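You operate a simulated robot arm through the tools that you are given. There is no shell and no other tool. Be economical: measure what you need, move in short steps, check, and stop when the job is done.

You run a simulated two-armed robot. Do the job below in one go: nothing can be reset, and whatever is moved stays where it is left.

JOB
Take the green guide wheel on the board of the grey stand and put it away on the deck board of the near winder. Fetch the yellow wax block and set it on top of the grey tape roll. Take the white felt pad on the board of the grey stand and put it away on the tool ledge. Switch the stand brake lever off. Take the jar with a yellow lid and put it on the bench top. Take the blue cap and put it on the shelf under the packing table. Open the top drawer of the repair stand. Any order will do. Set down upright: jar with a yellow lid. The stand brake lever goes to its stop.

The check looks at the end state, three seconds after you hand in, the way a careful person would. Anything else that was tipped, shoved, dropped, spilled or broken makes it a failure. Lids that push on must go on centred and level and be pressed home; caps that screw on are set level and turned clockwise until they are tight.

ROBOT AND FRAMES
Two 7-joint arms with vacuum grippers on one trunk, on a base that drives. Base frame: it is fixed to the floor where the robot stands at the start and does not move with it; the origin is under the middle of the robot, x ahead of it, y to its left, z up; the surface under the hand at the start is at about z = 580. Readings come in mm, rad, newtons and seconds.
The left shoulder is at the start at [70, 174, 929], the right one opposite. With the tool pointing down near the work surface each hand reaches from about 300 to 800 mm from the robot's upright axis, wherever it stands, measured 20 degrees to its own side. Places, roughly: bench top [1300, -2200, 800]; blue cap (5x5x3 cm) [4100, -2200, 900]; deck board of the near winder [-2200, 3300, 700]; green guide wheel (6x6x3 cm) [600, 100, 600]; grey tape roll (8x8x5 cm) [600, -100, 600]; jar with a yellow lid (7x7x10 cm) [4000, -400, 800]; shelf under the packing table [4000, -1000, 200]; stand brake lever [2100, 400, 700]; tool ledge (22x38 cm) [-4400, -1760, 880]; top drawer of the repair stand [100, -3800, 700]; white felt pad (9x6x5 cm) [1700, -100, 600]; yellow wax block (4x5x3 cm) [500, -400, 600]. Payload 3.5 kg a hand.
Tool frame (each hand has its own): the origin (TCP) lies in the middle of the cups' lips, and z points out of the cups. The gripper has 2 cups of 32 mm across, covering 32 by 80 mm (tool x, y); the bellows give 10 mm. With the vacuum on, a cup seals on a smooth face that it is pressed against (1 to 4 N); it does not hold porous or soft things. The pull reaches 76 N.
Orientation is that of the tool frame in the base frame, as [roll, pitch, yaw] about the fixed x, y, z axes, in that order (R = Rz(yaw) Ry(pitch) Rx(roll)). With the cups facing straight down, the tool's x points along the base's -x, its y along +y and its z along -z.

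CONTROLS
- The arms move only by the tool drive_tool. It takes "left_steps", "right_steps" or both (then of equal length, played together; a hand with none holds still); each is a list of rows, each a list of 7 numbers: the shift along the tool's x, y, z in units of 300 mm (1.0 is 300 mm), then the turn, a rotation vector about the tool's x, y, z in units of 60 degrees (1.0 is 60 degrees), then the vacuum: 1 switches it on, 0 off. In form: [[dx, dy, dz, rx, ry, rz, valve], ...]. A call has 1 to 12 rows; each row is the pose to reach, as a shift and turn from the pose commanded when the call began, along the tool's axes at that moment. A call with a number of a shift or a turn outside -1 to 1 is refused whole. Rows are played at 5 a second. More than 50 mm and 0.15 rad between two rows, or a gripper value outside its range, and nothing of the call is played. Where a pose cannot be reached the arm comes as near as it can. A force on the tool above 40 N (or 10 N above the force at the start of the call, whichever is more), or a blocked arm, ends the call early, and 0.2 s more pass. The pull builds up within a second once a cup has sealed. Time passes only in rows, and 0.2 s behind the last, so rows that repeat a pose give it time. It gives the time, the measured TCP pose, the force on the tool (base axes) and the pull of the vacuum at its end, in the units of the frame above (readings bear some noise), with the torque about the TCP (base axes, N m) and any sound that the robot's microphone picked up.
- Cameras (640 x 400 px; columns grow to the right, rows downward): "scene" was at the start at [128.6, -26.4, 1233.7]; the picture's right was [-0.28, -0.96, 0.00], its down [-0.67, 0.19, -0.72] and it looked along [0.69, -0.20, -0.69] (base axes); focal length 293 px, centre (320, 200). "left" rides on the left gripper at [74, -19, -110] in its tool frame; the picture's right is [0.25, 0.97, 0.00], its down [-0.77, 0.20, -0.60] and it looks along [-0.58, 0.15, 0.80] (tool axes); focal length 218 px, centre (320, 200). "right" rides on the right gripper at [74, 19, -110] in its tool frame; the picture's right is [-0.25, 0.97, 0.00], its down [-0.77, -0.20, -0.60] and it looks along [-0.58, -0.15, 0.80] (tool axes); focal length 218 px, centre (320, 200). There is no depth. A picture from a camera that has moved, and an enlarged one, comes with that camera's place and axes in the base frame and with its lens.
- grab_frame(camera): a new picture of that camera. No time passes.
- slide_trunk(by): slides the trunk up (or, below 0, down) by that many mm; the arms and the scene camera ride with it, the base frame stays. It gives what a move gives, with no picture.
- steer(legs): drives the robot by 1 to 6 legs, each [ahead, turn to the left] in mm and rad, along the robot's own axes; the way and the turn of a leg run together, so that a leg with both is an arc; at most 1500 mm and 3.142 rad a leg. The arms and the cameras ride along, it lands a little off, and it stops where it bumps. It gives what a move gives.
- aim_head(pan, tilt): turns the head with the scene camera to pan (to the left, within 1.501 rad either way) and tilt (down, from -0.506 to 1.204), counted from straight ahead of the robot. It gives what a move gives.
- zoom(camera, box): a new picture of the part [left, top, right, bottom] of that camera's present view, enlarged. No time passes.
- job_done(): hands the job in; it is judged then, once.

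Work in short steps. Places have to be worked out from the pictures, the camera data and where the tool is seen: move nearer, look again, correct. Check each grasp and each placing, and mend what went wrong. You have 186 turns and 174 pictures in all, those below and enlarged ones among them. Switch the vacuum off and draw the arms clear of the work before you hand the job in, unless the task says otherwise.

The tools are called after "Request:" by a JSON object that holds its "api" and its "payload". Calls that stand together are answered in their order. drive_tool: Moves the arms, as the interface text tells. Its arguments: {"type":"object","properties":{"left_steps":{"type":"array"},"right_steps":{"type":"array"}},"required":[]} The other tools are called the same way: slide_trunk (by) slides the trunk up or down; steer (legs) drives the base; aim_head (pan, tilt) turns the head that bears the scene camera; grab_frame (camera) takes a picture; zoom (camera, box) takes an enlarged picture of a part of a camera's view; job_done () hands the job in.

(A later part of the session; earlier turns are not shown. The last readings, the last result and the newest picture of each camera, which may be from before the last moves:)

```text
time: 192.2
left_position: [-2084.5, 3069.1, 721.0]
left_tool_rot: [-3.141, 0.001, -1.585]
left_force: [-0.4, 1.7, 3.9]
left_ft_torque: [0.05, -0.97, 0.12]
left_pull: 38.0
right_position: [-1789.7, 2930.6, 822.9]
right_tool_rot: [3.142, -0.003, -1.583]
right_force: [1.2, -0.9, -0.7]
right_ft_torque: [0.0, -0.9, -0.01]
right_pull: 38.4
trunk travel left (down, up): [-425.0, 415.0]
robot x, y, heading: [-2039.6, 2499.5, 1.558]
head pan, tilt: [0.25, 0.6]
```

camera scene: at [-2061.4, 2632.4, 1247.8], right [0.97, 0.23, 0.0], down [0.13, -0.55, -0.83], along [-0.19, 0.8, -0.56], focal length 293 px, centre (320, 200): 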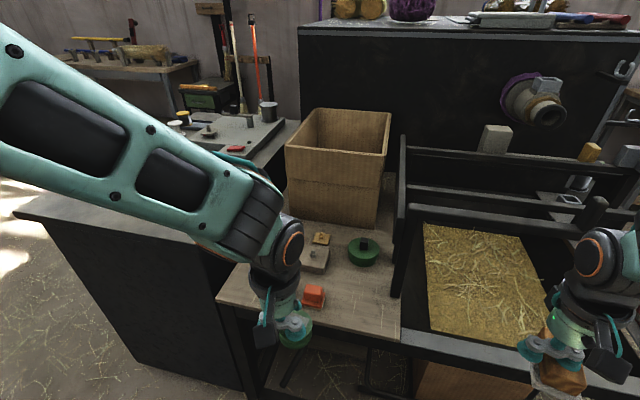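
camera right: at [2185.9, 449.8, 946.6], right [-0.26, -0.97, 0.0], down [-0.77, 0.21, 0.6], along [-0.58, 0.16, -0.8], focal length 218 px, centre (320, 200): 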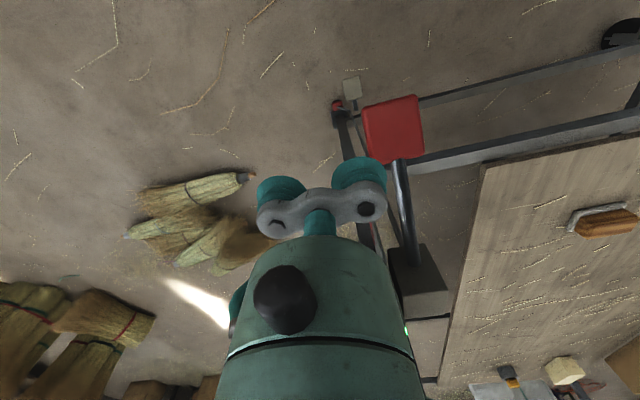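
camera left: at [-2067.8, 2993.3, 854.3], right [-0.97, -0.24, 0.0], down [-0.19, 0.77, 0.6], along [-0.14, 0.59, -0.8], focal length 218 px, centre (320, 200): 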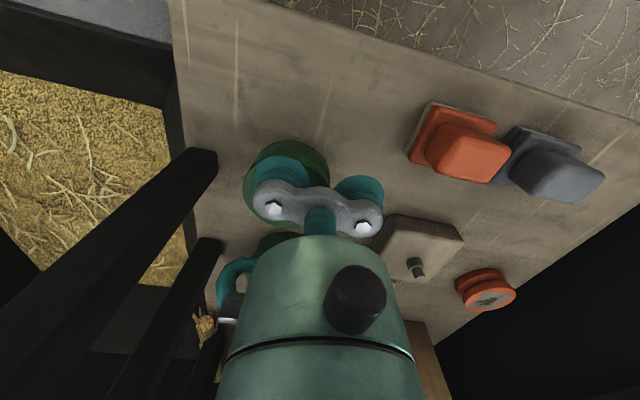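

Contact (about 5 N). I release the wheel, wait, and lift away.

Request:
{"api": "drive_tool", "payload": {"left_steps": [[0, 0, 0.0, 0, 0, 0, 0], [0, 0, 0.0, 0, 0, 0, 0], [0, 0, 0.0, 0, 0, 0, 0], [0, 0, 0.0, 0, 0, 0, 0], [0, 0, -0.02, 0, 0, 0, 0], [0, 0, -0.06, 0, 0, 0, 0], [0, 0, -0.2, 0, 0, 0, 0], [0, 0, -0.35, 0, 0, 0, 0], [0.15, 0.02, -0.4, 0, 0, 0, 0], [0.3, 0.04, -0.4, 0, 0, 0, 0], [0.45, 0.06, -0.4, 0, 0, 0, 0], [0.6, 0.08, -0.4, 0, 0, 0, 0]]}}

Request:
{"api": "zoom", "payload": {"camera": "scene", "box": [210, 190, 450, 340]}}

```text
time: 194.8
left_position: [-2110.5, 2888.5, 842.3]
left_tool_rot: [-3.141, 0.002, -1.584]
left_force: [0.1, -0.4, -0.3]
left_ft_torque: [0.01, 0.01, -0.02]
left_pull: 0.2
right_position: [-1790.7, 2929.8, 823.1]
right_tool_rot: [3.141, 0.0, -1.583]
right_force: [-0.5, 0.0, -0.1]
right_ft_torque: [-0.03, -0.88, 0.04]
right_pull: 37.4
trunk travel left (down, up): [-425.0, 415.0]
robot x, y, heading: [-2041.1, 2501.4, 1.553]
head pan, tilt: [0.25, 0.6]
```

```text
2.67 times, centred on (330, 265) of scene
camera zoom: at [-2061.9, 2631.2, 1247.9], right [0.97, 0.23, 0.0], down [0.13, -0.55, -0.83], along [-0.19, 0.8, -0.56], focal length 780 px, centre (293, 27)
```

zoom: 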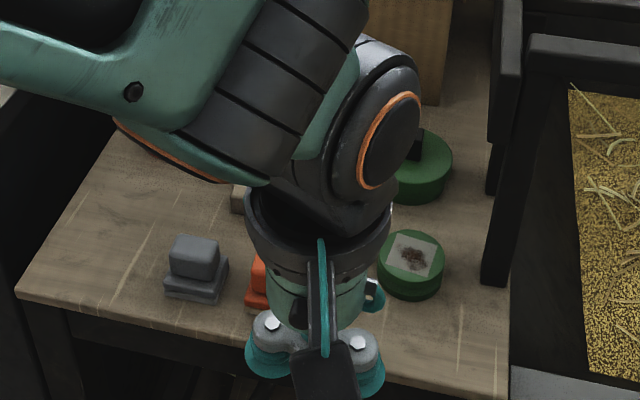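

The wheel sits flat on the deck board. Now to the tool ledge: I back off, then drive round the heap to about (-3000,-200) and look west.

Request:
{"api": "steer", "payload": {"legs": [[-400, 0], [0, 2.491], [1400, 0], [0, 0.583], [1200, 0]]}}

Request:
{"api": "aim_head", "payload": {"pan": -0.9, "tilt": 0.25}}

Request:
{"api": "grab_frame", "payload": {"camera": "scene"}}

```text
time: 216.9
left_position: [-3010.4, -561.8, 842.9]
left_tool_rot: [3.141, -0.001, 1.46]
left_force: [0.4, 0.4, 0.2]
left_ft_torque: [-0.02, -0.01, 0.0]
left_pull: 0.0
right_position: [-3332.6, -574.3, 822.8]
right_tool_rot: [3.141, -0.001, 1.462]
right_force: [0.3, 0.0, -1.1]
right_ft_torque: [0.12, 0.87, 0.02]
right_pull: 37.4
trunk travel left (down, up): [-425.0, 415.0]
robot x, y, heading: [-3041.0, -168.5, -1.684]
head pan, tilt: [0.25, 0.6]
```

```text
time: 218.3
left_position: [-3009.8, -561.9, 843.1]
left_tool_rot: [-3.14, 0.0, 1.461]
left_force: [0.8, -0.4, -0.4]
left_ft_torque: [0.0, 0.01, 0.02]
left_pull: 0.0
right_position: [-3332.8, -572.5, 823.9]
right_tool_rot: [3.141, -0.001, 1.463]
right_force: [0.0, 0.5, -1.0]
right_ft_torque: [0.09, 0.86, 0.02]
right_pull: 37.5
trunk travel left (down, up): [-425.0, 415.0]
robot x, y, heading: [-3043.0, -168.2, -1.68]
head pan, tilt: [-0.901, 0.25]
```

```text
110 pictures are left
camera scene: at [-3126.5, -270.8, 1279.9], right [-0.53, 0.85, 0.0], down [0.21, 0.13, -0.97], along [-0.82, -0.52, -0.25], focal length 293 px, centre (320, 200)
```

scene: 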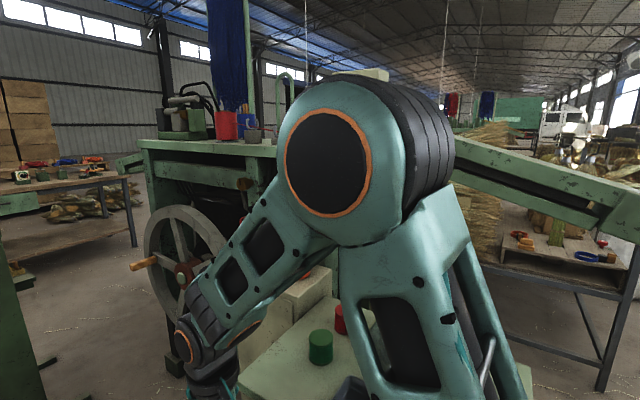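

The ledge's place is hidden behind the machine from here. I drive south along x≈-3050 and look west again.

Request:
{"api": "steer", "payload": {"legs": [[0, 0.15], [1500, 0], [300, 0]]}}

Request:
{"api": "aim_head", "payload": {"pan": -1.4, "tilt": 0.25}}

Request:
{"api": "grab_frame", "payload": {"camera": "scene"}}

```text
time: 224.3
left_position: [-2873.6, -1706.7, 844.2]
left_tool_rot: [-3.141, 0.001, 1.642]
left_force: [-0.1, 0.9, -0.3]
left_ft_torque: [0.02, -0.01, 0.0]
left_pull: 0.1
right_position: [-3189.1, -1766.4, 822.5]
right_tool_rot: [-3.139, -0.022, 1.638]
right_force: [3.0, 11.2, 7.3]
right_ft_torque: [-1.45, 1.36, 0.16]
right_pull: 37.8
trunk travel left (down, up): [-425.0, 415.0]
robot x, y, heading: [-2978.9, -1323.9, -1.501]
head pan, tilt: [-0.901, 0.25]
stopped in leg 2: the force on the tool passed its limit at 181 N (the readings are from after the stop); the commanded pose is now the measured one
```

```text
time: 225.3
left_position: [-2874.2, -1706.9, 842.7]
left_tool_rot: [3.141, 0.002, 1.645]
left_force: [0.5, -0.9, -0.4]
left_ft_torque: [0.03, 0.0, -0.01]
left_pull: 0.1
right_position: [-3190.3, -1766.1, 823.5]
right_tool_rot: [-3.139, -0.022, 1.637]
right_force: [1.6, 14.8, 5.0]
right_ft_torque: [-1.78, 1.15, -0.01]
right_pull: 37.7
trunk travel left (down, up): [-425.0, 415.0]
robot x, y, heading: [-2977.4, -1325.2, -1.502]
head pan, tilt: [-1.4, 0.25]
```

```text
109 pictures are left
camera scene: at [-3063.5, -1398.9, 1280.1], right [-0.24, 0.97, 0.0], down [0.24, 0.06, -0.97], along [-0.94, -0.23, -0.25], focal length 293 px, centre (320, 200)
```

scene: 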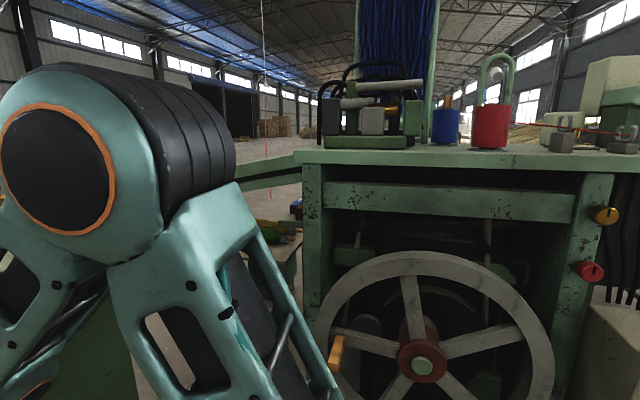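

The right hand ran into something at about (-3190,-1800,820). I look ahead at once to see what it is.

Request:
{"api": "aim_head", "payload": {"pan": -0.5, "tilt": 0.5}}

Request:
{"api": "grab_frame", "payload": {"camera": "scene"}}

Request:
{"api": "grab_frame", "payload": {"camera": "right"}}

```text
time: 226.5
left_position: [-2873.4, -1705.6, 843.6]
left_tool_rot: [3.141, 0.002, 1.645]
left_force: [0.6, -0.4, -0.8]
left_ft_torque: [0.0, -0.01, -0.01]
left_pull: 0.1
right_position: [-3190.1, -1765.5, 822.6]
right_tool_rot: [-3.138, -0.023, 1.636]
right_force: [2.5, 18.7, 0.5]
right_ft_torque: [-1.84, 1.1, -0.03]
right_pull: 37.9
trunk travel left (down, up): [-425.0, 415.0]
robot x, y, heading: [-2977.5, -1323.4, -1.498]
head pan, tilt: [-0.499, 0.499]
```

```text
108 pictures are left
camera scene: at [-3010.7, -1459.2, 1257.1], right [-0.91, 0.42, 0.0], down [0.2, 0.43, -0.88], along [-0.36, -0.8, -0.48], focal length 293 px, centre (320, 200)
```

scene: 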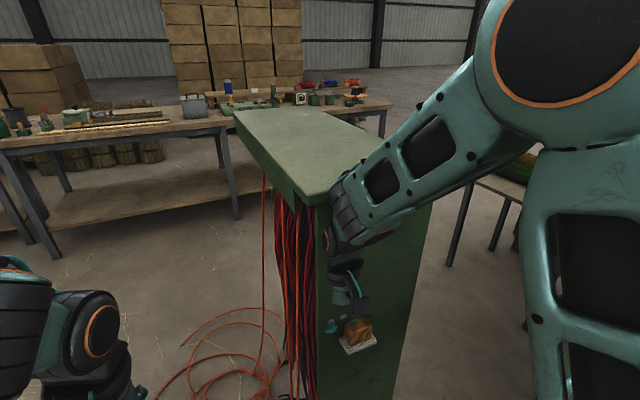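

```text
107 pictures are left
camera right: at [-3175.3, -1693.6, 935.5], right [0.98, -0.19, -0.01], down [-0.15, -0.8, 0.59], along [-0.12, -0.57, -0.81], focal length 218 px, centre (320, 200)
```

right: 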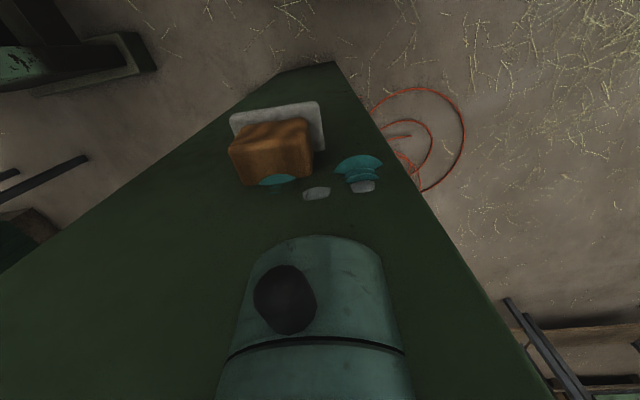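

It is the side of a heavy green column; the pad is still held. I back off 250 mm and check the grip.

Request:
{"api": "steer", "payload": {"legs": [[-250, 0]]}}

Request:
{"api": "zoom", "payload": {"camera": "right", "box": [200, 50, 440, 250]}}

Request:
{"api": "grab_frame", "payload": {"camera": "scene"}}

```text
time: 228.3
left_position: [-2892.5, -1459.2, 843.0]
left_tool_rot: [3.141, 0.0, 1.643]
left_force: [-0.6, 0.7, 0.6]
left_ft_torque: [0.0, 0.0, -0.01]
left_pull: 0.1
right_position: [-3208.1, -1520.5, 822.6]
right_tool_rot: [-3.14, -0.025, 1.638]
right_force: [0.0, 0.4, -1.0]
right_ft_torque: [-0.04, 0.86, 0.11]
right_pull: 37.8
trunk travel left (down, up): [-425.0, 415.0]
robot x, y, heading: [-2992.4, -1079.8, -1.498]
head pan, tilt: [-0.499, 0.499]
```

```text
2.00 times, centred on (320, 150) of right
camera zoom: at [-3193.3, -1447.5, 934.9], right [0.98, -0.19, -0.01], down [-0.15, -0.8, 0.59], along [-0.12, -0.57, -0.81], focal length 436 px, centre (320, 300)
```

zoom: 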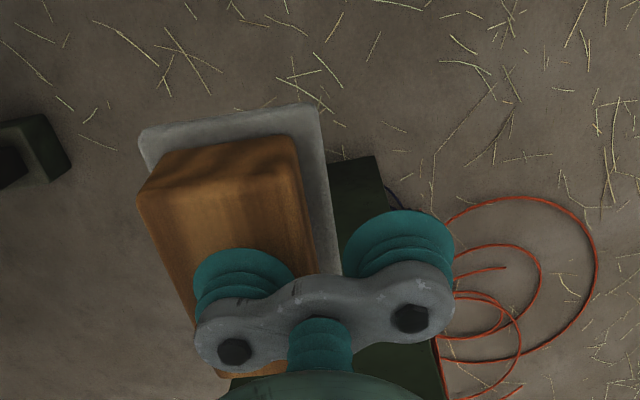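

```text
105 pictures are left
camera scene: at [-3029.1, -1213.3, 1256.9], right [-0.91, 0.41, 0.0], down [0.2, 0.44, -0.88], along [-0.36, -0.8, -0.48], focal length 293 px, centre (320, 200)
```

scene: 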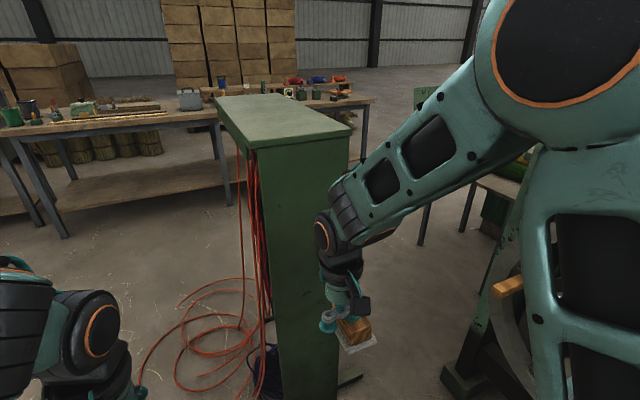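

The pad is still sealed. The column stands at x≈-3380…-3140 with a hose coil east of it; I go round well east and south of both, then face west.

Request:
{"api": "steer", "payload": {"legs": [[0, 0.663], [1106, 0], [0, -0.736], [950, 0], [0, -1.571]]}}

Request:
{"api": "aim_head", "payload": {"pan": -0.15, "tilt": 0.25}}

Request:
{"api": "grab_frame", "payload": {"camera": "scene"}}

```text
time: 246.0
left_position: [-2672.7, -2915.1, 843.2]
left_tool_rot: [-3.141, 0.0, -0.022]
left_force: [-0.3, 0.8, -0.6]
left_ft_torque: [0.02, -0.02, -0.01]
left_pull: 0.0
right_position: [-2701.0, -2593.7, 822.1]
right_tool_rot: [-3.14, -0.024, -0.029]
right_force: [0.2, 0.3, -0.9]
right_ft_torque: [0.88, -0.04, 0.07]
right_pull: 37.4
trunk travel left (down, up): [-425.0, 415.0]
robot x, y, heading: [-2282.7, -2848.8, 3.121]
head pan, tilt: [-0.499, 0.499]
```

```text
time: 246.9
left_position: [-2673.0, -2915.0, 843.1]
left_tool_rot: [-3.141, 0.0, -0.023]
left_force: [-0.9, -0.2, 0.4]
left_ft_torque: [0.0, -0.01, -0.03]
left_pull: 0.0
right_position: [-2702.0, -2595.2, 822.3]
right_tool_rot: [-3.14, -0.024, -0.028]
right_force: [-0.5, 0.9, -0.3]
right_ft_torque: [0.86, -0.08, 0.05]
right_pull: 37.3
trunk travel left (down, up): [-425.0, 415.0]
robot x, y, heading: [-2285.1, -2851.0, 3.12]
head pan, tilt: [-0.15, 0.25]
```

```text
104 pictures are left
camera scene: at [-2424.4, -2836.6, 1279.9], right [0.17, 0.98, 0.0], down [0.24, -0.04, -0.97], along [-0.95, 0.17, -0.25], focal length 293 px, centre (320, 200)
```

scene: 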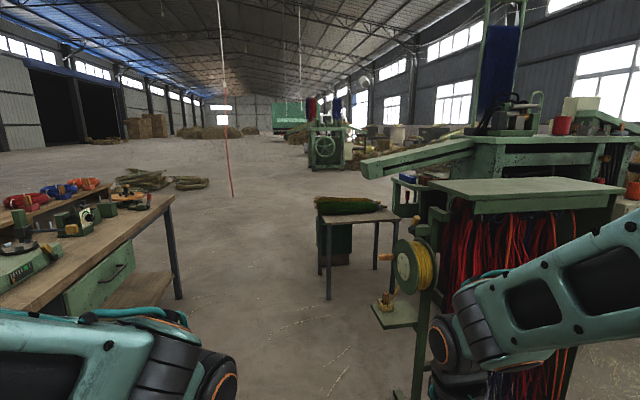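

The ledge should appear near (418,182). I zoom there.

Request:
{"api": "zoom", "payload": {"camera": "scene", "box": [300, 140, 480, 320]}}

```text
2.22 times, centred on (390, 230) of scene
camera zoom: at [-2424.4, -2836.6, 1279.9], right [0.17, 0.98, 0.0], down [0.24, -0.04, -0.97], along [-0.95, 0.17, -0.25], focal length 650 px, centre (164, 133)
```

zoom: 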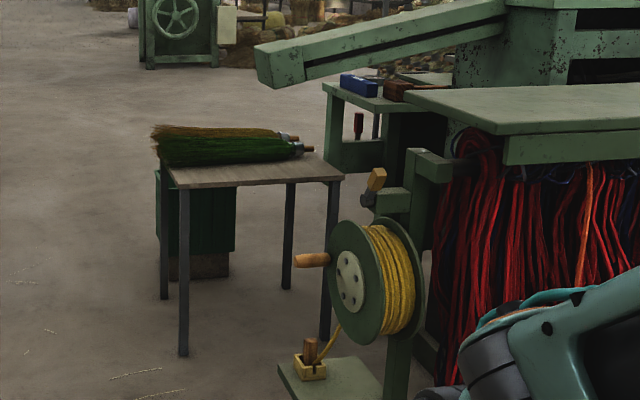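

The ledge is the pale green shelf with a blue brick and brown brush, beside the machine, with a low table south-west of it and a reel to the east. I drive west and then toward a spot south-east of the ledge, stopping to look.

Request:
{"api": "steer", "payload": {"legs": [[0, 0.02], [1500, 0], [115, 0], [0, -1.39], [150, 0]]}}

Request:
{"api": "aim_head", "payload": {"pan": 0.3, "tilt": 0.45}}

Request:
{"api": "grab_frame", "payload": {"camera": "scene"}}

```text
time: 259.9
left_position: [-4059.2, -2334.9, 841.9]
left_tool_rot: [-3.141, -0.002, -1.409]
left_force: [-1.1, -0.6, -0.3]
left_ft_torque: [-0.01, 0.01, -0.01]
left_pull: 0.0
right_position: [-3747.9, -2248.1, 820.7]
right_tool_rot: [-3.141, -0.027, -1.414]
right_force: [-0.1, 0.6, -1.1]
right_ft_torque: [0.07, -0.86, 0.08]
right_pull: 37.7
trunk travel left (down, up): [-425.0, 415.0]
robot x, y, heading: [-3922.7, -2707.3, 1.733]
head pan, tilt: [-0.15, 0.25]
```

```text
time: 260.8
left_position: [-4057.5, -2337.8, 841.9]
left_tool_rot: [-3.141, -0.002, -1.408]
left_force: [-0.4, -0.2, 0.1]
left_ft_torque: [0.02, 0.0, 0.03]
left_pull: 0.0
right_position: [-3748.4, -2248.0, 821.7]
right_tool_rot: [-3.141, -0.025, -1.413]
right_force: [-0.2, 0.0, 0.1]
right_ft_torque: [0.09, -0.89, 0.08]
right_pull: 37.8
trunk travel left (down, up): [-425.0, 415.0]
robot x, y, heading: [-3921.6, -2707.5, 1.731]
head pan, tilt: [0.3, 0.45]
```

```text
102 pictures are left
camera scene: at [-3971.3, -2580.1, 1261.3], right [0.9, 0.45, 0.0], down [0.19, -0.39, -0.9], along [-0.4, 0.81, -0.44], focal length 293 px, centre (320, 200)
```

scene: 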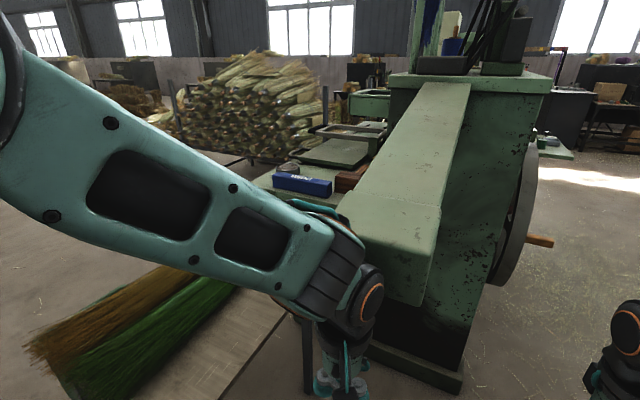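

I zoom on the ledge to find its free area.

Request:
{"api": "zoom", "payload": {"camera": "scene", "box": [230, 110, 410, 230]}}

```text
3.33 times, centred on (320, 170) of scene
camera zoom: at [-3971.3, -2580.1, 1261.3], right [0.9, 0.45, 0.0], down [0.19, -0.39, -0.9], along [-0.4, 0.81, -0.44], focal length 975 px, centre (320, 300)
```

zoom: 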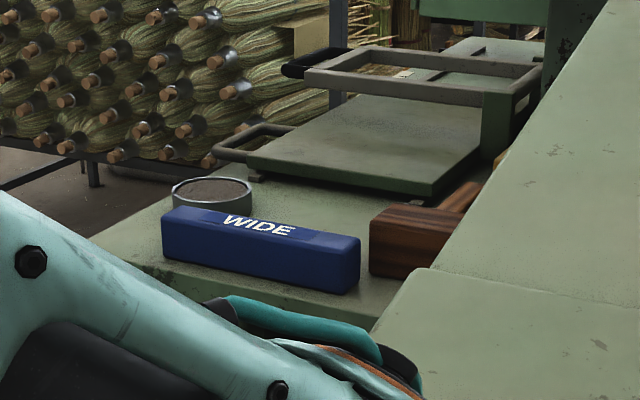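

A heavy sloped beam (top z≈1040) blocks the south-east approach, so I will come from the west. The free patch is behind the blue box at about (-4395,-1720). I raise the trunk and drive round the low table.

Request:
{"api": "slide_trunk", "payload": {"by": 200}}

Request:
{"api": "steer", "payload": {"legs": [[-150, 0], [0, 1.41], [1330, 0], [0, -1.571], [1320, 0], [0, -1.571]]}}

Request:
{"api": "aim_head", "payload": {"pan": -0.2, "tilt": 0.6}}

Request:
{"api": "grab_frame", "payload": {"camera": "scene"}}

```text
time: 262.0
left_position: [-4059.5, -2342.0, 948.0]
left_tool_rot: [3.139, -0.012, -1.411]
left_force: [-1.4, -18.7, 7.3]
left_ft_torque: [2.18, -0.26, -0.11]
left_pull: 0.1
right_position: [-3747.9, -2249.1, 928.9]
right_tool_rot: [-3.139, -0.024, -1.415]
right_force: [0.0, 0.6, -0.6]
right_ft_torque: [0.08, -0.86, 0.1]
right_pull: 38.1
trunk travel left (down, up): [-532.0, 308.0]
robot x, y, heading: [-3920.5, -2708.5, 1.735]
head pan, tilt: [0.3, 0.45]
stopped: the force on the tool passed its limit at 47 N (the readings are from after the stop); the commanded pose is now the measured one
```

```text
time: 278.9
left_position: [-5258.8, -2272.9, 946.3]
left_tool_rot: [3.134, -0.012, -1.65]
left_force: [-0.5, -0.4, -0.2]
left_ft_torque: [-0.02, -0.06, -0.01]
left_pull: 0.0
right_position: [-4936.0, -2258.0, 927.6]
right_tool_rot: [3.141, -0.029, -1.651]
right_force: [-0.1, 0.1, -0.7]
right_ft_torque: [-0.12, -0.89, 0.06]
right_pull: 38.2
trunk travel left (down, up): [-532.0, 308.0]
robot x, y, heading: [-5229.9, -2661.1, 1.442]
head pan, tilt: [0.3, 0.45]
stopped in leg 5: the robot was blocked; the commanded pose is now the measured one
```

```text
time: 279.8
left_position: [-5257.4, -2273.5, 946.0]
left_tool_rot: [3.138, -0.012, -1.65]
left_force: [0.2, -1.2, 0.6]
left_ft_torque: [0.03, -0.03, -0.02]
left_pull: 0.1
right_position: [-4935.0, -2258.5, 928.1]
right_tool_rot: [-3.14, -0.025, -1.65]
right_force: [0.6, 0.0, -0.4]
right_ft_torque: [-0.13, -0.88, 0.08]
right_pull: 37.7
trunk travel left (down, up): [-532.0, 308.0]
robot x, y, heading: [-5231.8, -2667.1, 1.439]
head pan, tilt: [-0.201, 0.6]
```

```text
100 pictures are left
camera scene: at [-5194.8, -2533.2, 1354.4], right [0.95, -0.32, 0.0], down [-0.18, -0.53, -0.83], along [0.27, 0.78, -0.56], focal length 293 px, centre (320, 200)
```

scene: 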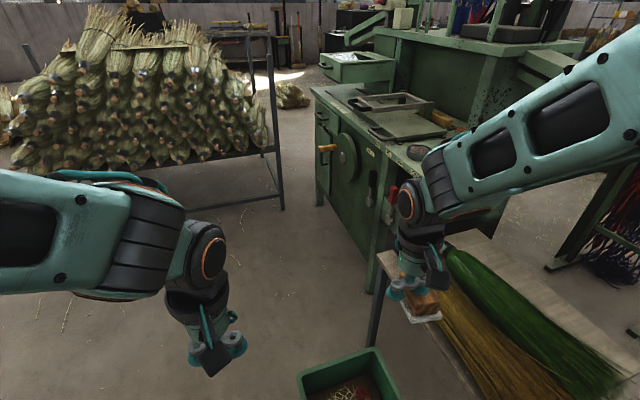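

The left gripper touched the beam and the base then got blocked by something low. I look down around the base.

Request:
{"api": "aim_head", "payload": {"pan": -0.5, "tilt": 1.15}}

Request:
{"api": "grab_frame", "payload": {"camera": "scene"}}

Request:
{"api": "aim_head", "payload": {"pan": 0.6, "tilt": 1.15}}

Request:
{"api": "grab_frame", "payload": {"camera": "scene"}}

```text
time: 280.8
left_position: [-5257.4, -2274.0, 947.7]
left_tool_rot: [3.137, -0.009, -1.649]
left_force: [-0.4, 0.4, -0.7]
left_ft_torque: [0.03, 0.02, 0.0]
left_pull: 0.0
right_position: [-4935.5, -2258.3, 928.3]
right_tool_rot: [-3.14, -0.024, -1.652]
right_force: [0.5, -0.5, -1.3]
right_ft_torque: [-0.11, -0.88, 0.12]
right_pull: 37.7
trunk travel left (down, up): [-532.0, 308.0]
robot x, y, heading: [-5229.7, -2660.5, 1.44]
head pan, tilt: [-0.499, 1.15]
```

```text
99 pictures are left
camera scene: at [-5188.5, -2568.5, 1312.7], right [0.81, -0.59, 0.0], down [-0.54, -0.74, -0.41], along [0.24, 0.33, -0.91], focal length 293 px, centre (320, 200)
```

scene: 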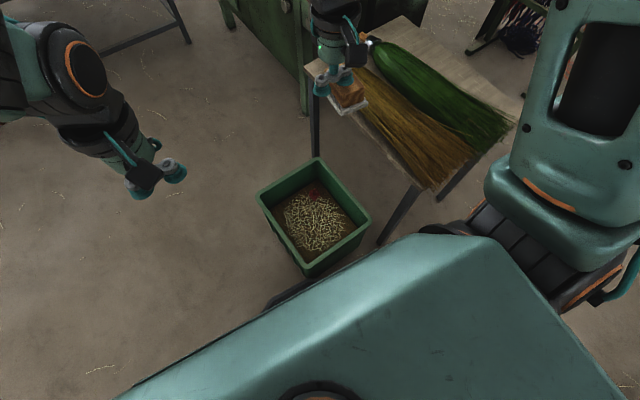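

```text
time: 282.1
left_position: [-5257.5, -2274.8, 947.2]
left_tool_rot: [3.138, -0.011, -1.649]
left_force: [-0.4, 0.1, -0.1]
left_ft_torque: [-0.02, -0.02, -0.03]
left_pull: 0.1
right_position: [-4935.3, -2259.0, 927.7]
right_tool_rot: [-3.14, -0.024, -1.651]
right_force: [-0.5, 0.4, -1.4]
right_ft_torque: [-0.12, -0.84, 0.09]
right_pull: 37.9
trunk travel left (down, up): [-532.0, 308.0]
robot x, y, heading: [-5230.1, -2662.1, 1.439]
head pan, tilt: [0.6, 1.15]
```

```text
98 pictures are left
camera scene: at [-5250.5, -2563.6, 1312.6], right [0.89, 0.45, 0.0], down [0.41, -0.81, -0.41], along [-0.18, 0.36, -0.91], focal length 293 px, centre (320, 200)
```

scene: 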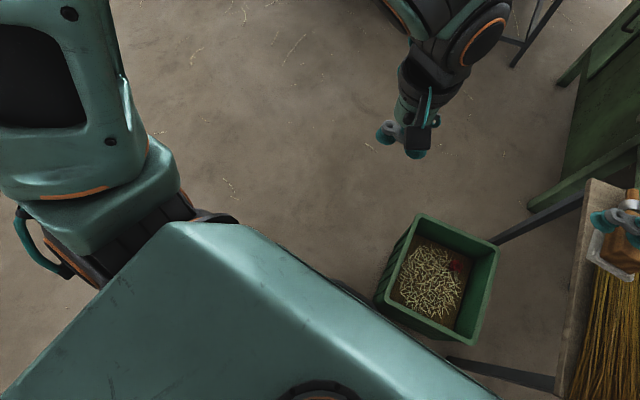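

The base touched a green crate of pellets, now just at its corner. I back off and take a wider line to the west around it.

Request:
{"api": "steer", "payload": {"legs": [[-250, 0], [0, 0.503], [655, 0], [0, -0.372], [650, 0]]}}

Request:
{"api": "aim_head", "payload": {"pan": -0.9, "tilt": 0.6}}

Request:
{"api": "grab_frame", "payload": {"camera": "scene"}}

```text
time: 293.0
left_position: [-5593.8, -1255.5, 946.7]
left_tool_rot: [3.135, -0.011, -1.508]
left_force: [0.5, 0.2, 0.7]
left_ft_torque: [0.0, 0.02, -0.01]
left_pull: 0.0
right_position: [-5276.8, -1195.6, 927.1]
right_tool_rot: [-3.139, -0.026, -1.512]
right_force: [0.0, 0.0, -1.0]
right_ft_torque: [0.01, -0.84, 0.09]
right_pull: 37.8
trunk travel left (down, up): [-532.0, 308.0]
robot x, y, heading: [-5511.6, -1638.0, 1.579]
head pan, tilt: [0.6, 1.15]
```

```text
time: 294.6
left_position: [-5593.0, -1256.6, 947.2]
left_tool_rot: [3.137, -0.01, -1.509]
left_force: [-0.1, 0.4, 0.2]
left_ft_torque: [0.03, 0.01, -0.01]
left_pull: 0.1
right_position: [-5276.4, -1196.5, 929.2]
right_tool_rot: [-3.141, -0.024, -1.511]
right_force: [-0.2, 0.5, -0.5]
right_ft_torque: [-0.01, -0.88, 0.07]
right_pull: 38.2
trunk travel left (down, up): [-532.0, 308.0]
robot x, y, heading: [-5510.0, -1636.1, 1.58]
head pan, tilt: [-0.901, 0.6]
```

```text
97 pictures are left
camera scene: at [-5443.5, -1535.1, 1354.3], right [0.63, -0.78, 0.0], down [-0.44, -0.36, -0.82], along [0.64, 0.52, -0.57], focal length 293 px, centre (320, 200)
```

scene: 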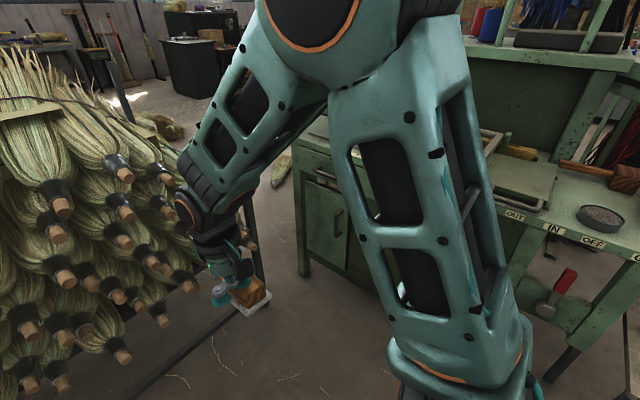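

I turn right to face east toward the ledge and look from there.

Request:
{"api": "steer", "payload": {"legs": [[0, -1.58], [300, 0]]}}

Request:
{"api": "aim_head", "payload": {"pan": -0.05, "tilt": 0.55}}

Request:
{"api": "grab_frame", "payload": {"camera": "scene"}}

```text
time: 300.6
left_position: [-4827.7, -1579.9, 946.3]
left_tool_rot: [3.136, -0.011, -3.121]
left_force: [0.0, 0.8, 0.3]
left_ft_torque: [0.03, 0.01, 0.0]
left_pull: 0.1
right_position: [-4780.1, -1899.7, 928.1]
right_tool_rot: [-3.141, -0.026, -3.122]
right_force: [-0.2, -0.5, -1.9]
right_ft_torque: [-0.89, 0.05, 0.09]
right_pull: 37.7
trunk travel left (down, up): [-532.0, 308.0]
robot x, y, heading: [-5211.8, -1645.6, -0.032]
head pan, tilt: [-0.901, 0.6]
```

```text
time: 301.8
left_position: [-4826.6, -1580.1, 947.1]
left_tool_rot: [3.136, -0.012, -3.122]
left_force: [-0.3, 0.2, 0.6]
left_ft_torque: [-0.01, -0.02, -0.01]
left_pull: 0.0
right_position: [-4780.4, -1898.9, 929.2]
right_tool_rot: [-3.14, -0.024, -3.122]
right_force: [-0.1, -0.3, -0.9]
right_ft_torque: [-0.9, 0.05, 0.09]
right_pull: 37.8
trunk travel left (down, up): [-532.0, 308.0]
robot x, y, heading: [-5209.7, -1645.8, -0.04]
head pan, tilt: [-0.051, 0.55]
```

```text
96 pictures are left
camera scene: at [-5072.0, -1659.6, 1358.8], right [-0.08, -1.0, 0.0], down [-0.52, 0.04, -0.85], along [0.85, -0.07, -0.52], focal length 293 px, centre (320, 200)
```

scene: 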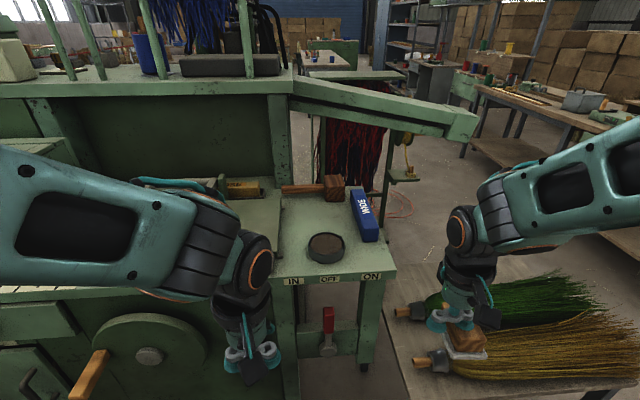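

Good view of the ledge now. I zoom to pick the free spot exactly.

Request:
{"api": "zoom", "payload": {"camera": "scene", "box": [250, 160, 410, 300]}}

```text
2.86 times, centred on (330, 230) of scene
camera zoom: at [-5072.0, -1659.6, 1358.8], right [-0.08, -1.0, 0.0], down [-0.52, 0.04, -0.85], along [0.85, -0.07, -0.52], focal length 836 px, centre (291, 114)
```

zoom: 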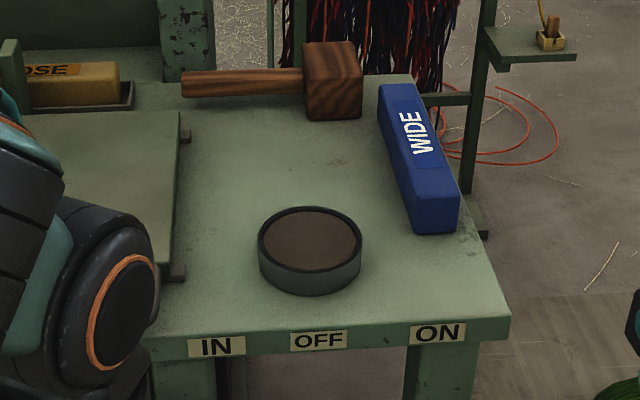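

The free patch is centred at (-4393,-1710). I raise the right hand, draw the left hand back, and drive 160 mm closer.

Request:
{"api": "drive_tool", "payload": {"right_steps": [[0, 0, -0.1, 0, 0, 0, 1], [0, 0, -0.2, 0, 0, 0, 1], [0, 0, -0.27, 0, 0, 0, 1], [0, 0, -0.27, 0, 0, 0, 1]], "left_steps": [[0.1, 0, -0.05, 0, 0, 0, 0], [0.2, 0, -0.1, 0, 0, 0, 0], [0.3, 0, -0.1, 0, 0, 0, 0], [0.3, 0.06, -0.1, 0, 0, 0, 0]]}}

Request:
{"api": "steer", "payload": {"legs": [[0, 0.035], [160, 0]]}}

Request:
{"api": "grab_frame", "payload": {"camera": "scene"}}

```text
time: 302.8
left_position: [-4916.8, -1562.2, 978.2]
left_tool_rot: [3.139, -0.012, -3.122]
left_force: [-0.8, 0.0, -0.8]
left_ft_torque: [-0.05, 0.0, -0.01]
left_pull: 0.0
right_position: [-4777.2, -1899.3, 1011.2]
right_tool_rot: [-3.141, -0.025, -3.122]
right_force: [-0.4, -0.1, -1.1]
right_ft_torque: [-0.9, 0.03, 0.08]
right_pull: 37.5
trunk travel left (down, up): [-532.0, 308.0]
robot x, y, heading: [-5211.5, -1644.2, -0.031]
head pan, tilt: [-0.051, 0.55]
```

```text
time: 304.6
left_position: [-4759.2, -1553.9, 977.7]
left_tool_rot: [3.138, -0.01, -3.088]
left_force: [-0.6, -0.4, -1.0]
left_ft_torque: [-0.01, 0.0, 0.01]
left_pull: 0.0
right_position: [-4609.5, -1885.0, 1010.6]
right_tool_rot: [-3.139, -0.026, -3.087]
right_force: [0.2, -0.5, -0.5]
right_ft_torque: [-0.86, 0.01, 0.09]
right_pull: 37.6
trunk travel left (down, up): [-532.0, 308.0]
robot x, y, heading: [-5052.6, -1647.8, 0.0]
head pan, tilt: [-0.051, 0.55]
```

```text
94 pictures are left
camera scene: at [-4911.3, -1654.1, 1358.8], right [-0.05, -1.0, 0.0], down [-0.52, 0.03, -0.85], along [0.85, -0.04, -0.52], focal length 293 px, centre (320, 200)
```

scene: 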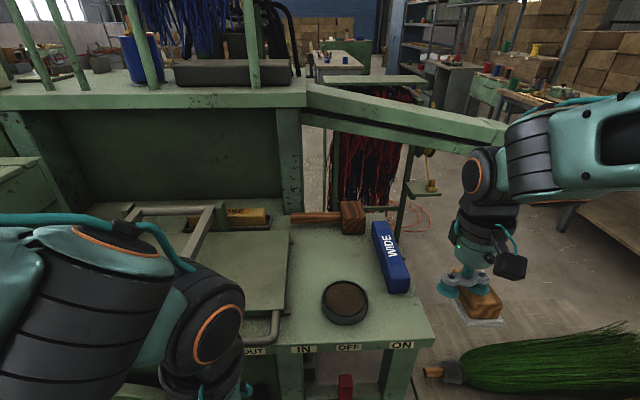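

I carry the pad over to the free patch at a safe height, levelling the tool slightly, and look.

Request:
{"api": "drive_tool", "payload": {"right_steps": [[-0.12, 0.1, 0, 0, -0.024, 0, 1], [-0.24, 0.2, 0, 0, -0.024, 0, 1], [-0.36, 0.3, 0, 0, -0.024, 0, 1], [-0.48, 0.4, 0, 0, -0.024, 0, 1], [-0.6, 0.5, 0, 0, -0.024, 0, 1], [-0.7, 0.58, 0, 0, -0.024, 0, 1], [-0.757, 0.623, 0, 0, -0.024, 0, 1], [-0.757, 0.623, 0, 0, -0.024, 0, 1]]}}

Request:
{"api": "grab_frame", "payload": {"camera": "right"}}

Request:
{"api": "zoom", "payload": {"camera": "scene", "box": [270, 180, 430, 340]}}

```text
time: 306.4
left_position: [-4761.5, -1552.6, 977.1]
left_tool_rot: [3.138, -0.011, -3.088]
left_force: [-0.1, -0.5, -0.1]
left_ft_torque: [0.01, 0.0, 0.0]
left_pull: 0.2
right_position: [-4393.4, -1687.0, 1004.9]
right_tool_rot: [-3.139, 0.0, -3.088]
right_force: [-0.8, -0.2, -1.3]
right_ft_torque: [-0.85, -0.02, 0.03]
right_pull: 37.7
trunk travel left (down, up): [-532.0, 308.0]
robot x, y, heading: [-5051.6, -1645.2, 0.004]
head pan, tilt: [-0.051, 0.55]
```

```text
93 pictures are left
camera right: at [-4466.5, -1670.7, 1115.5], right [0.2, 0.98, 0.0], down [0.78, -0.16, 0.6], along [0.59, -0.12, -0.8], focal length 218 px, centre (320, 200)
```

right: 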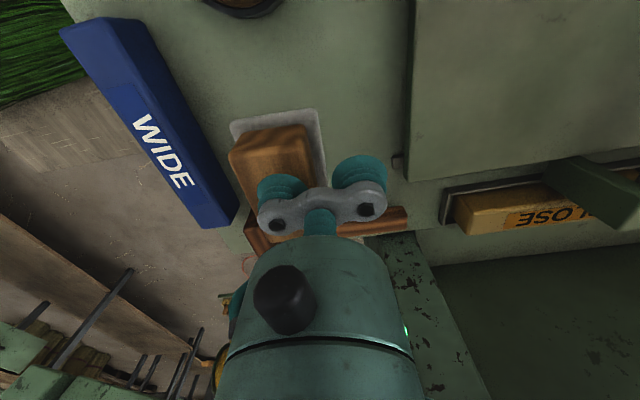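

```text
2.50 times, centred on (350, 260) of scene
camera zoom: at [-4912.4, -1654.3, 1358.9], right [-0.05, -1.0, 0.0], down [-0.52, 0.03, -0.85], along [0.85, -0.04, -0.52], focal length 731 px, centre (245, 50)
```

zoom: 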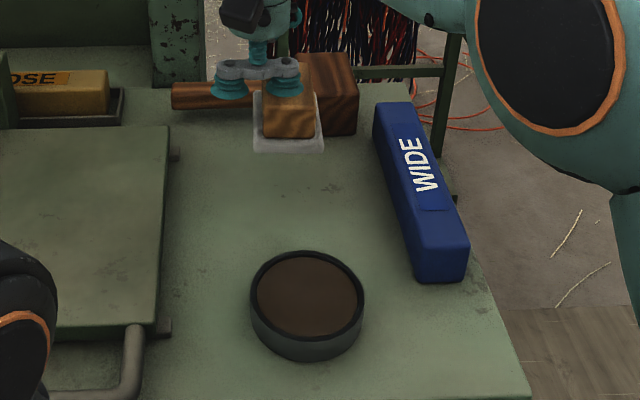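

Clear above the patch. I shift 12 mm toward the tin for balance and lower to just above the ledge.

Request:
{"api": "drive_tool", "payload": {"right_steps": [[0.04, 0, 0.06, 0, 0, 0, 1], [0.04, 0, 0.13, 0, 0, 0, 1], [0.04, 0, 0.2, 0, 0, 0, 1], [0.04, 0, 0.2, 0, 0, 0, 1]]}}

Request:
{"api": "zoom", "payload": {"camera": "scene", "box": [270, 180, 430, 340]}}

```text
time: 307.4
left_position: [-4760.1, -1553.6, 977.3]
left_tool_rot: [3.136, -0.01, -3.088]
left_force: [-0.4, -0.1, 0.2]
left_ft_torque: [0.02, -0.01, 0.0]
left_pull: 0.0
right_position: [-4403.9, -1687.8, 944.9]
right_tool_rot: [-3.139, -0.001, -3.087]
right_force: [0.2, -1.0, -1.0]
right_ft_torque: [-0.87, -0.07, 0.03]
right_pull: 37.4
trunk travel left (down, up): [-532.0, 308.0]
robot x, y, heading: [-5052.8, -1647.4, 0.004]
head pan, tilt: [-0.051, 0.55]
```

```text
2.50 times, centred on (350, 260) of scene
camera zoom: at [-4912.2, -1654.0, 1358.9], right [-0.05, -1.0, 0.0], down [-0.52, 0.03, -0.85], along [0.85, -0.04, -0.52], focal length 731 px, centre (245, 50)
```

zoom: 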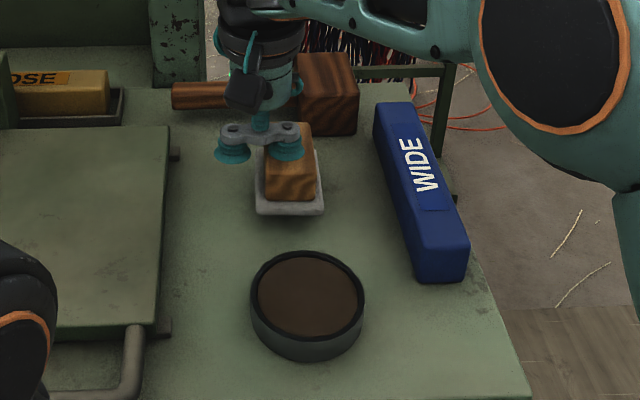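

Good clearance all round. I lower gently to contact.

Request:
{"api": "drive_tool", "payload": {"right_steps": [[0, 0, 0.015, 0, 0, 0, 1], [0, 0, 0.03, 0, 0, 0, 1], [0, 0, 0.045, 0, 0, 0, 1], [0, 0, 0.055, 0, 0, 0, 1], [0, 0, 0.062, 0, 0, 0, 1], [0, 0, 0.062, 0, 0, 0, 1]]}}

```text
time: 308.8
left_position: [-4760.9, -1552.9, 977.9]
left_tool_rot: [3.135, -0.011, -3.087]
left_force: [-0.4, 0.0, -0.3]
left_ft_torque: [0.03, -0.05, -0.01]
left_pull: 0.0
right_position: [-4405.0, -1686.5, 928.2]
right_tool_rot: [-3.139, 0.002, -3.086]
right_force: [-0.6, 1.2, 7.1]
right_ft_torque: [-1.23, -0.33, 0.1]
right_pull: 37.7
trunk travel left (down, up): [-532.0, 308.0]
robot x, y, heading: [-5049.1, -1643.6, 0.004]
head pan, tilt: [-0.051, 0.55]
```

Contact at about 8 N. I release, wait, and lift away; then check.

Request:
{"api": "drive_tool", "payload": {"right_steps": [[0, 0, 0, 0, 0, 0, 0], [0, 0, 0, 0, 0, 0, 0], [0, 0, 0, 0, 0, 0, 0], [0, 0, 0, 0, 0, 0, 0], [0, 0, -0.02, 0, 0, 0, 0], [0, 0, -0.08, 0, 0, 0, 0], [0, 0, -0.2, 0, 0, 0, 0], [0, 0, -0.35, 0, 0, 0, 0], [0.14, -0.05, -0.4, 0, 0, 0, 0], [0.28, -0.1, -0.4, 0, 0, 0, 0], [0.42, -0.15, -0.4, 0, 0, 0, 0], [0.56, -0.2, -0.4, 0, 0, 0, 0]]}}

Request:
{"api": "zoom", "payload": {"camera": "scene", "box": [270, 180, 430, 340]}}

```text
time: 311.4
left_position: [-4762.4, -1554.4, 979.1]
left_tool_rot: [3.139, -0.008, -3.088]
left_force: [0.2, -0.3, 0.6]
left_ft_torque: [0.0, -0.05, 0.02]
left_pull: 0.1
right_position: [-4572.5, -1754.4, 1045.6]
right_tool_rot: [-3.141, 0.001, -3.087]
right_force: [-0.1, 0.8, -0.1]
right_ft_torque: [0.03, 0.01, -0.05]
right_pull: 0.1
trunk travel left (down, up): [-532.0, 308.0]
robot x, y, heading: [-5052.1, -1645.5, -0.001]
head pan, tilt: [-0.051, 0.55]
```

```text
2.50 times, centred on (350, 260) of scene
camera zoom: at [-4914.3, -1655.0, 1359.1], right [-0.05, -1.0, 0.0], down [-0.52, 0.03, -0.85], along [0.85, -0.04, -0.52], focal length 731 px, centre (245, 50)
```

zoom: 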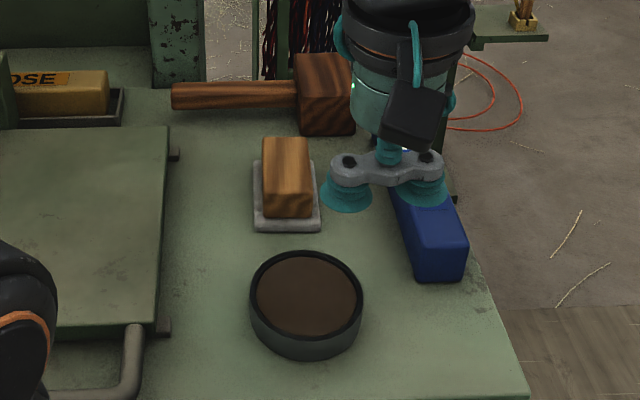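

The felt pad lies flat in the free patch. Next the drawer: I back out west, go south and then east along y≈-2850, stopping at x≈-2300 to look.

Request:
{"api": "steer", "payload": {"legs": [[-450, 0], [0, -1.571], [1210, 0], [0, 1.571], [1500, 0], [1500, 0]]}}

Request:
{"api": "aim_head", "payload": {"pan": -0.3, "tilt": 0.25}}

Request:
{"api": "grab_frame", "payload": {"camera": "scene"}}

```text
time: 341.4
left_position: [-2253.7, -2824.5, 978.3]
left_tool_rot: [3.138, -0.011, -3.134]
left_force: [0.9, -0.7, -0.1]
left_ft_torque: [-0.01, -0.01, 0.02]
left_pull: 0.1
right_position: [-2073.4, -3033.3, 1045.6]
right_tool_rot: [-3.141, 0.0, -3.135]
right_force: [-0.2, 0.0, 0.4]
right_ft_torque: [0.01, 0.0, 0.0]
right_pull: 0.1
trunk travel left (down, up): [-532.0, 308.0]
robot x, y, heading: [-2549.5, -2902.7, -0.042]
head pan, tilt: [-0.051, 0.55]
```

```text
time: 342.2
left_position: [-2253.3, -2823.7, 978.1]
left_tool_rot: [3.136, -0.011, -3.135]
left_force: [0.4, 0.2, -0.7]
left_ft_torque: [-0.01, 0.01, 0.02]
left_pull: 0.0
right_position: [-2074.3, -3032.8, 1043.9]
right_tool_rot: [-3.139, -0.002, -3.134]
right_force: [-0.1, 0.4, 0.2]
right_ft_torque: [0.0, 0.0, -0.03]
right_pull: 0.0
trunk travel left (down, up): [-532.0, 308.0]
robot x, y, heading: [-2549.5, -2901.6, -0.045]
head pan, tilt: [-0.3, 0.25]
```

```text
89 pictures are left
camera scene: at [-2411.6, -2940.1, 1386.5], right [-0.34, -0.94, 0.0], down [-0.23, 0.08, -0.97], along [0.91, -0.33, -0.25], focal length 293 px, centre (320, 200)
```

scene: 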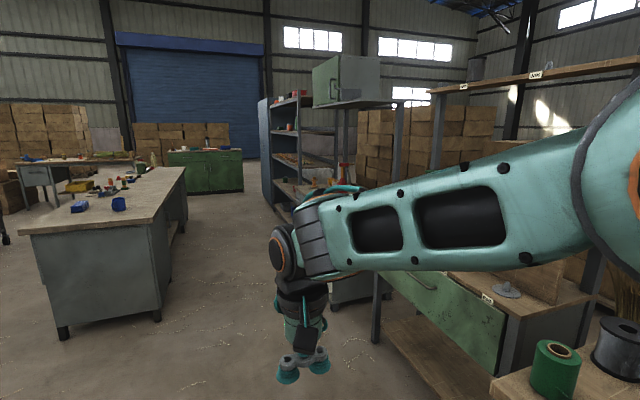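

The repair stand is ahead near (315,200), hidden by the arm. I drive 1.7 m east to look at it from closer.

Request:
{"api": "steer", "payload": {"legs": [[0, 0.03], [1500, 0], [250, 0]]}}

Request:
{"api": "aim_head", "payload": {"pan": -0.65, "tilt": 0.45}}

Request:
{"api": "grab_frame", "payload": {"camera": "scene"}}

```text
time: 351.3
left_position: [-516.0, -2839.8, 977.9]
left_tool_rot: [3.137, -0.009, -3.104]
left_force: [-0.1, 0.9, -0.5]
left_ft_torque: [0.02, 0.0, 0.07]
left_pull: 0.0
right_position: [-330.6, -3043.8, 1045.3]
right_tool_rot: [-3.138, -0.001, -3.103]
right_force: [0.5, 0.3, 0.2]
right_ft_torque: [-0.01, 0.02, 0.01]
right_pull: 0.1
trunk travel left (down, up): [-532.0, 308.0]
robot x, y, heading: [-810.8, -2928.8, -0.012]
head pan, tilt: [-0.3, 0.25]
```

```text
time: 352.2
left_position: [-515.7, -2841.0, 979.0]
left_tool_rot: [3.137, -0.01, -3.105]
left_force: [-0.5, -0.2, -1.1]
left_ft_torque: [-0.01, -0.01, 0.0]
left_pull: 0.1
right_position: [-330.5, -3043.3, 1045.7]
right_tool_rot: [-3.141, 0.001, -3.104]
right_force: [-0.4, 1.0, 0.0]
right_ft_torque: [-0.01, 0.01, 0.0]
right_pull: 0.0
trunk travel left (down, up): [-532.0, 308.0]
robot x, y, heading: [-805.1, -2923.4, -0.013]
head pan, tilt: [-0.649, 0.45]
```

```text
88 pictures are left
camera scene: at [-687.1, -2989.1, 1368.0], right [-0.62, -0.79, 0.0], down [-0.34, 0.27, -0.9], along [0.71, -0.55, -0.43], focal length 293 px, centre (320, 200)
```

scene: 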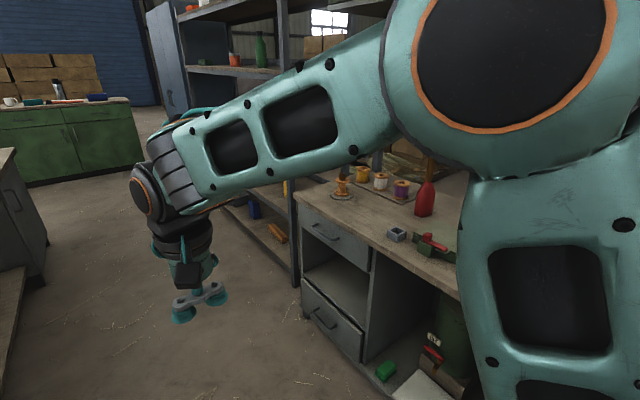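

The repair stand's top drawer (grey front with a bar handle) faces north at about x≈75, y≈-3620, z≈700. I drive in front of it, face south and lower the trunk back.

Request:
{"api": "steer", "payload": {"legs": [[1075, 0], [0, -1.558]]}}

Request:
{"api": "slide_trunk", "payload": {"by": -107}}

Request:
{"api": "aim_head", "payload": {"pan": -0.05, "tilt": 0.6}}

Request:
{"api": "grab_frame", "payload": {"camera": "scene"}}

```text
time: 361.5
left_position: [360.8, -3243.4, 977.8]
left_tool_rot: [3.135, -0.011, 1.619]
left_force: [0.8, -0.3, -0.5]
left_ft_torque: [0.02, 0.03, -0.02]
left_pull: 0.1
right_position: [158.4, -3432.0, 1044.6]
right_tool_rot: [-3.14, 0.0, 1.619]
right_force: [0.3, -0.6, 0.4]
right_ft_torque: [0.0, 0.01, -0.02]
right_pull: 0.1
trunk travel left (down, up): [-532.0, 308.0]
robot x, y, heading: [269.0, -2949.0, -1.573]
head pan, tilt: [-0.649, 0.45]
```

```text
time: 362.9
left_position: [361.5, -3243.4, 871.0]
left_tool_rot: [3.135, -0.01, 1.618]
left_force: [0.4, -0.1, -0.3]
left_ft_torque: [0.0, 0.01, 0.01]
left_pull: 0.1
right_position: [158.6, -3431.8, 937.8]
right_tool_rot: [-3.141, 0.0, 1.619]
right_force: [-0.6, 0.1, -0.1]
right_ft_torque: [0.04, 0.0, -0.02]
right_pull: 0.1
trunk travel left (down, up): [-425.0, 415.0]
robot x, y, heading: [269.7, -2949.7, -1.578]
head pan, tilt: [-0.649, 0.45]
```

```text
time: 363.9
left_position: [361.1, -3242.8, 871.4]
left_tool_rot: [3.137, -0.01, 1.619]
left_force: [-0.9, -0.1, -0.4]
left_ft_torque: [0.02, 0.0, -0.01]
left_pull: 0.1
right_position: [158.4, -3432.4, 937.7]
right_tool_rot: [-3.141, -0.001, 1.618]
right_force: [0.2, -0.6, 0.2]
right_ft_torque: [-0.02, 0.0, 0.01]
right_pull: 0.2
trunk travel left (down, up): [-425.0, 415.0]
robot x, y, heading: [270.1, -2952.2, -1.577]
head pan, tilt: [-0.051, 0.6]
```

```text
87 pictures are left
camera scene: at [263.9, -3093.8, 1247.4], right [-1.0, 0.06, 0.0], down [0.03, 0.56, -0.83], along [-0.05, -0.82, -0.56], focal length 293 px, centre (320, 200)
```

scene: 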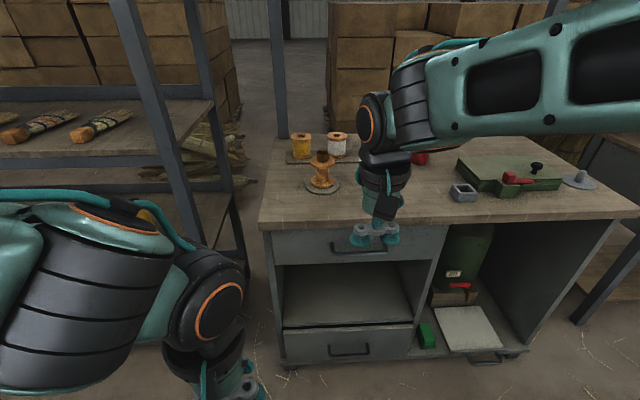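

The drawer face spans x≈-96…350, z≈650…778 at y≈-3650, handle at x 60…203. I bring the right hand in front of the plain part left of the handle (x≈5), swinging the tool 60° forward.

Request:
{"api": "drive_tool", "payload": {"right_steps": [[-0.05, -0.06, 0.08, 0, -0.125, 0, 0], [-0.1, -0.12, 0.16, 0, -0.25, 0, 0], [-0.15, -0.19, 0.24, 0, -0.375, 0, 0], [-0.2, -0.25, 0.33, 0, -0.5, 0, 0], [-0.26, -0.32, 0.41, 0, -0.625, 0, 0], [-0.31, -0.38, 0.49, 0, -0.75, 0, 0], [-0.36, -0.45, 0.57, 0, -0.875, 0, 0], [-0.41, -0.51, 0.66, 0, -1.0, 0, 0], [-0.41, -0.51, 0.66, 0, -1.0, 0, 0]]}}

Request:
{"api": "grab_frame", "payload": {"camera": "scene"}}

```text
time: 365.9
left_position: [360.0, -3241.2, 871.2]
left_tool_rot: [3.138, -0.01, 1.616]
left_force: [0.4, -0.5, -0.1]
left_ft_torque: [-0.03, -0.01, 0.01]
left_pull: 0.0
right_position: [11.0, -3559.2, 739.0]
right_tool_rot: [-3.138, 1.049, 1.621]
right_force: [0.4, -0.1, 1.0]
right_ft_torque: [0.02, -0.03, 0.0]
right_pull: 0.1
trunk travel left (down, up): [-425.0, 415.0]
robot x, y, heading: [265.7, -2952.1, -1.576]
head pan, tilt: [-0.051, 0.6]
```

```text
86 pictures are left
camera scene: at [264.9, -3092.8, 1247.5], right [-1.0, 0.05, 0.0], down [0.03, 0.56, -0.83], along [-0.05, -0.82, -0.56], focal length 293 px, centre (320, 200)
```

scene: 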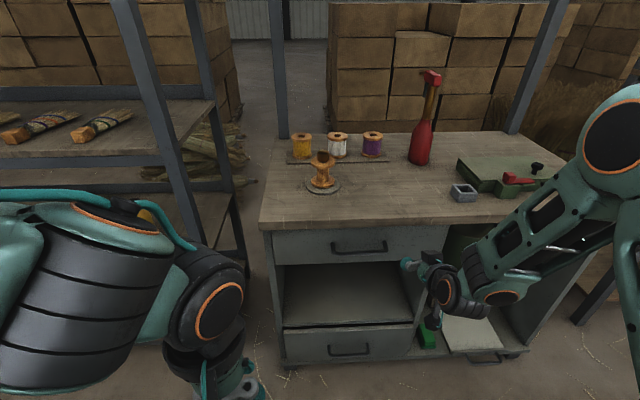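

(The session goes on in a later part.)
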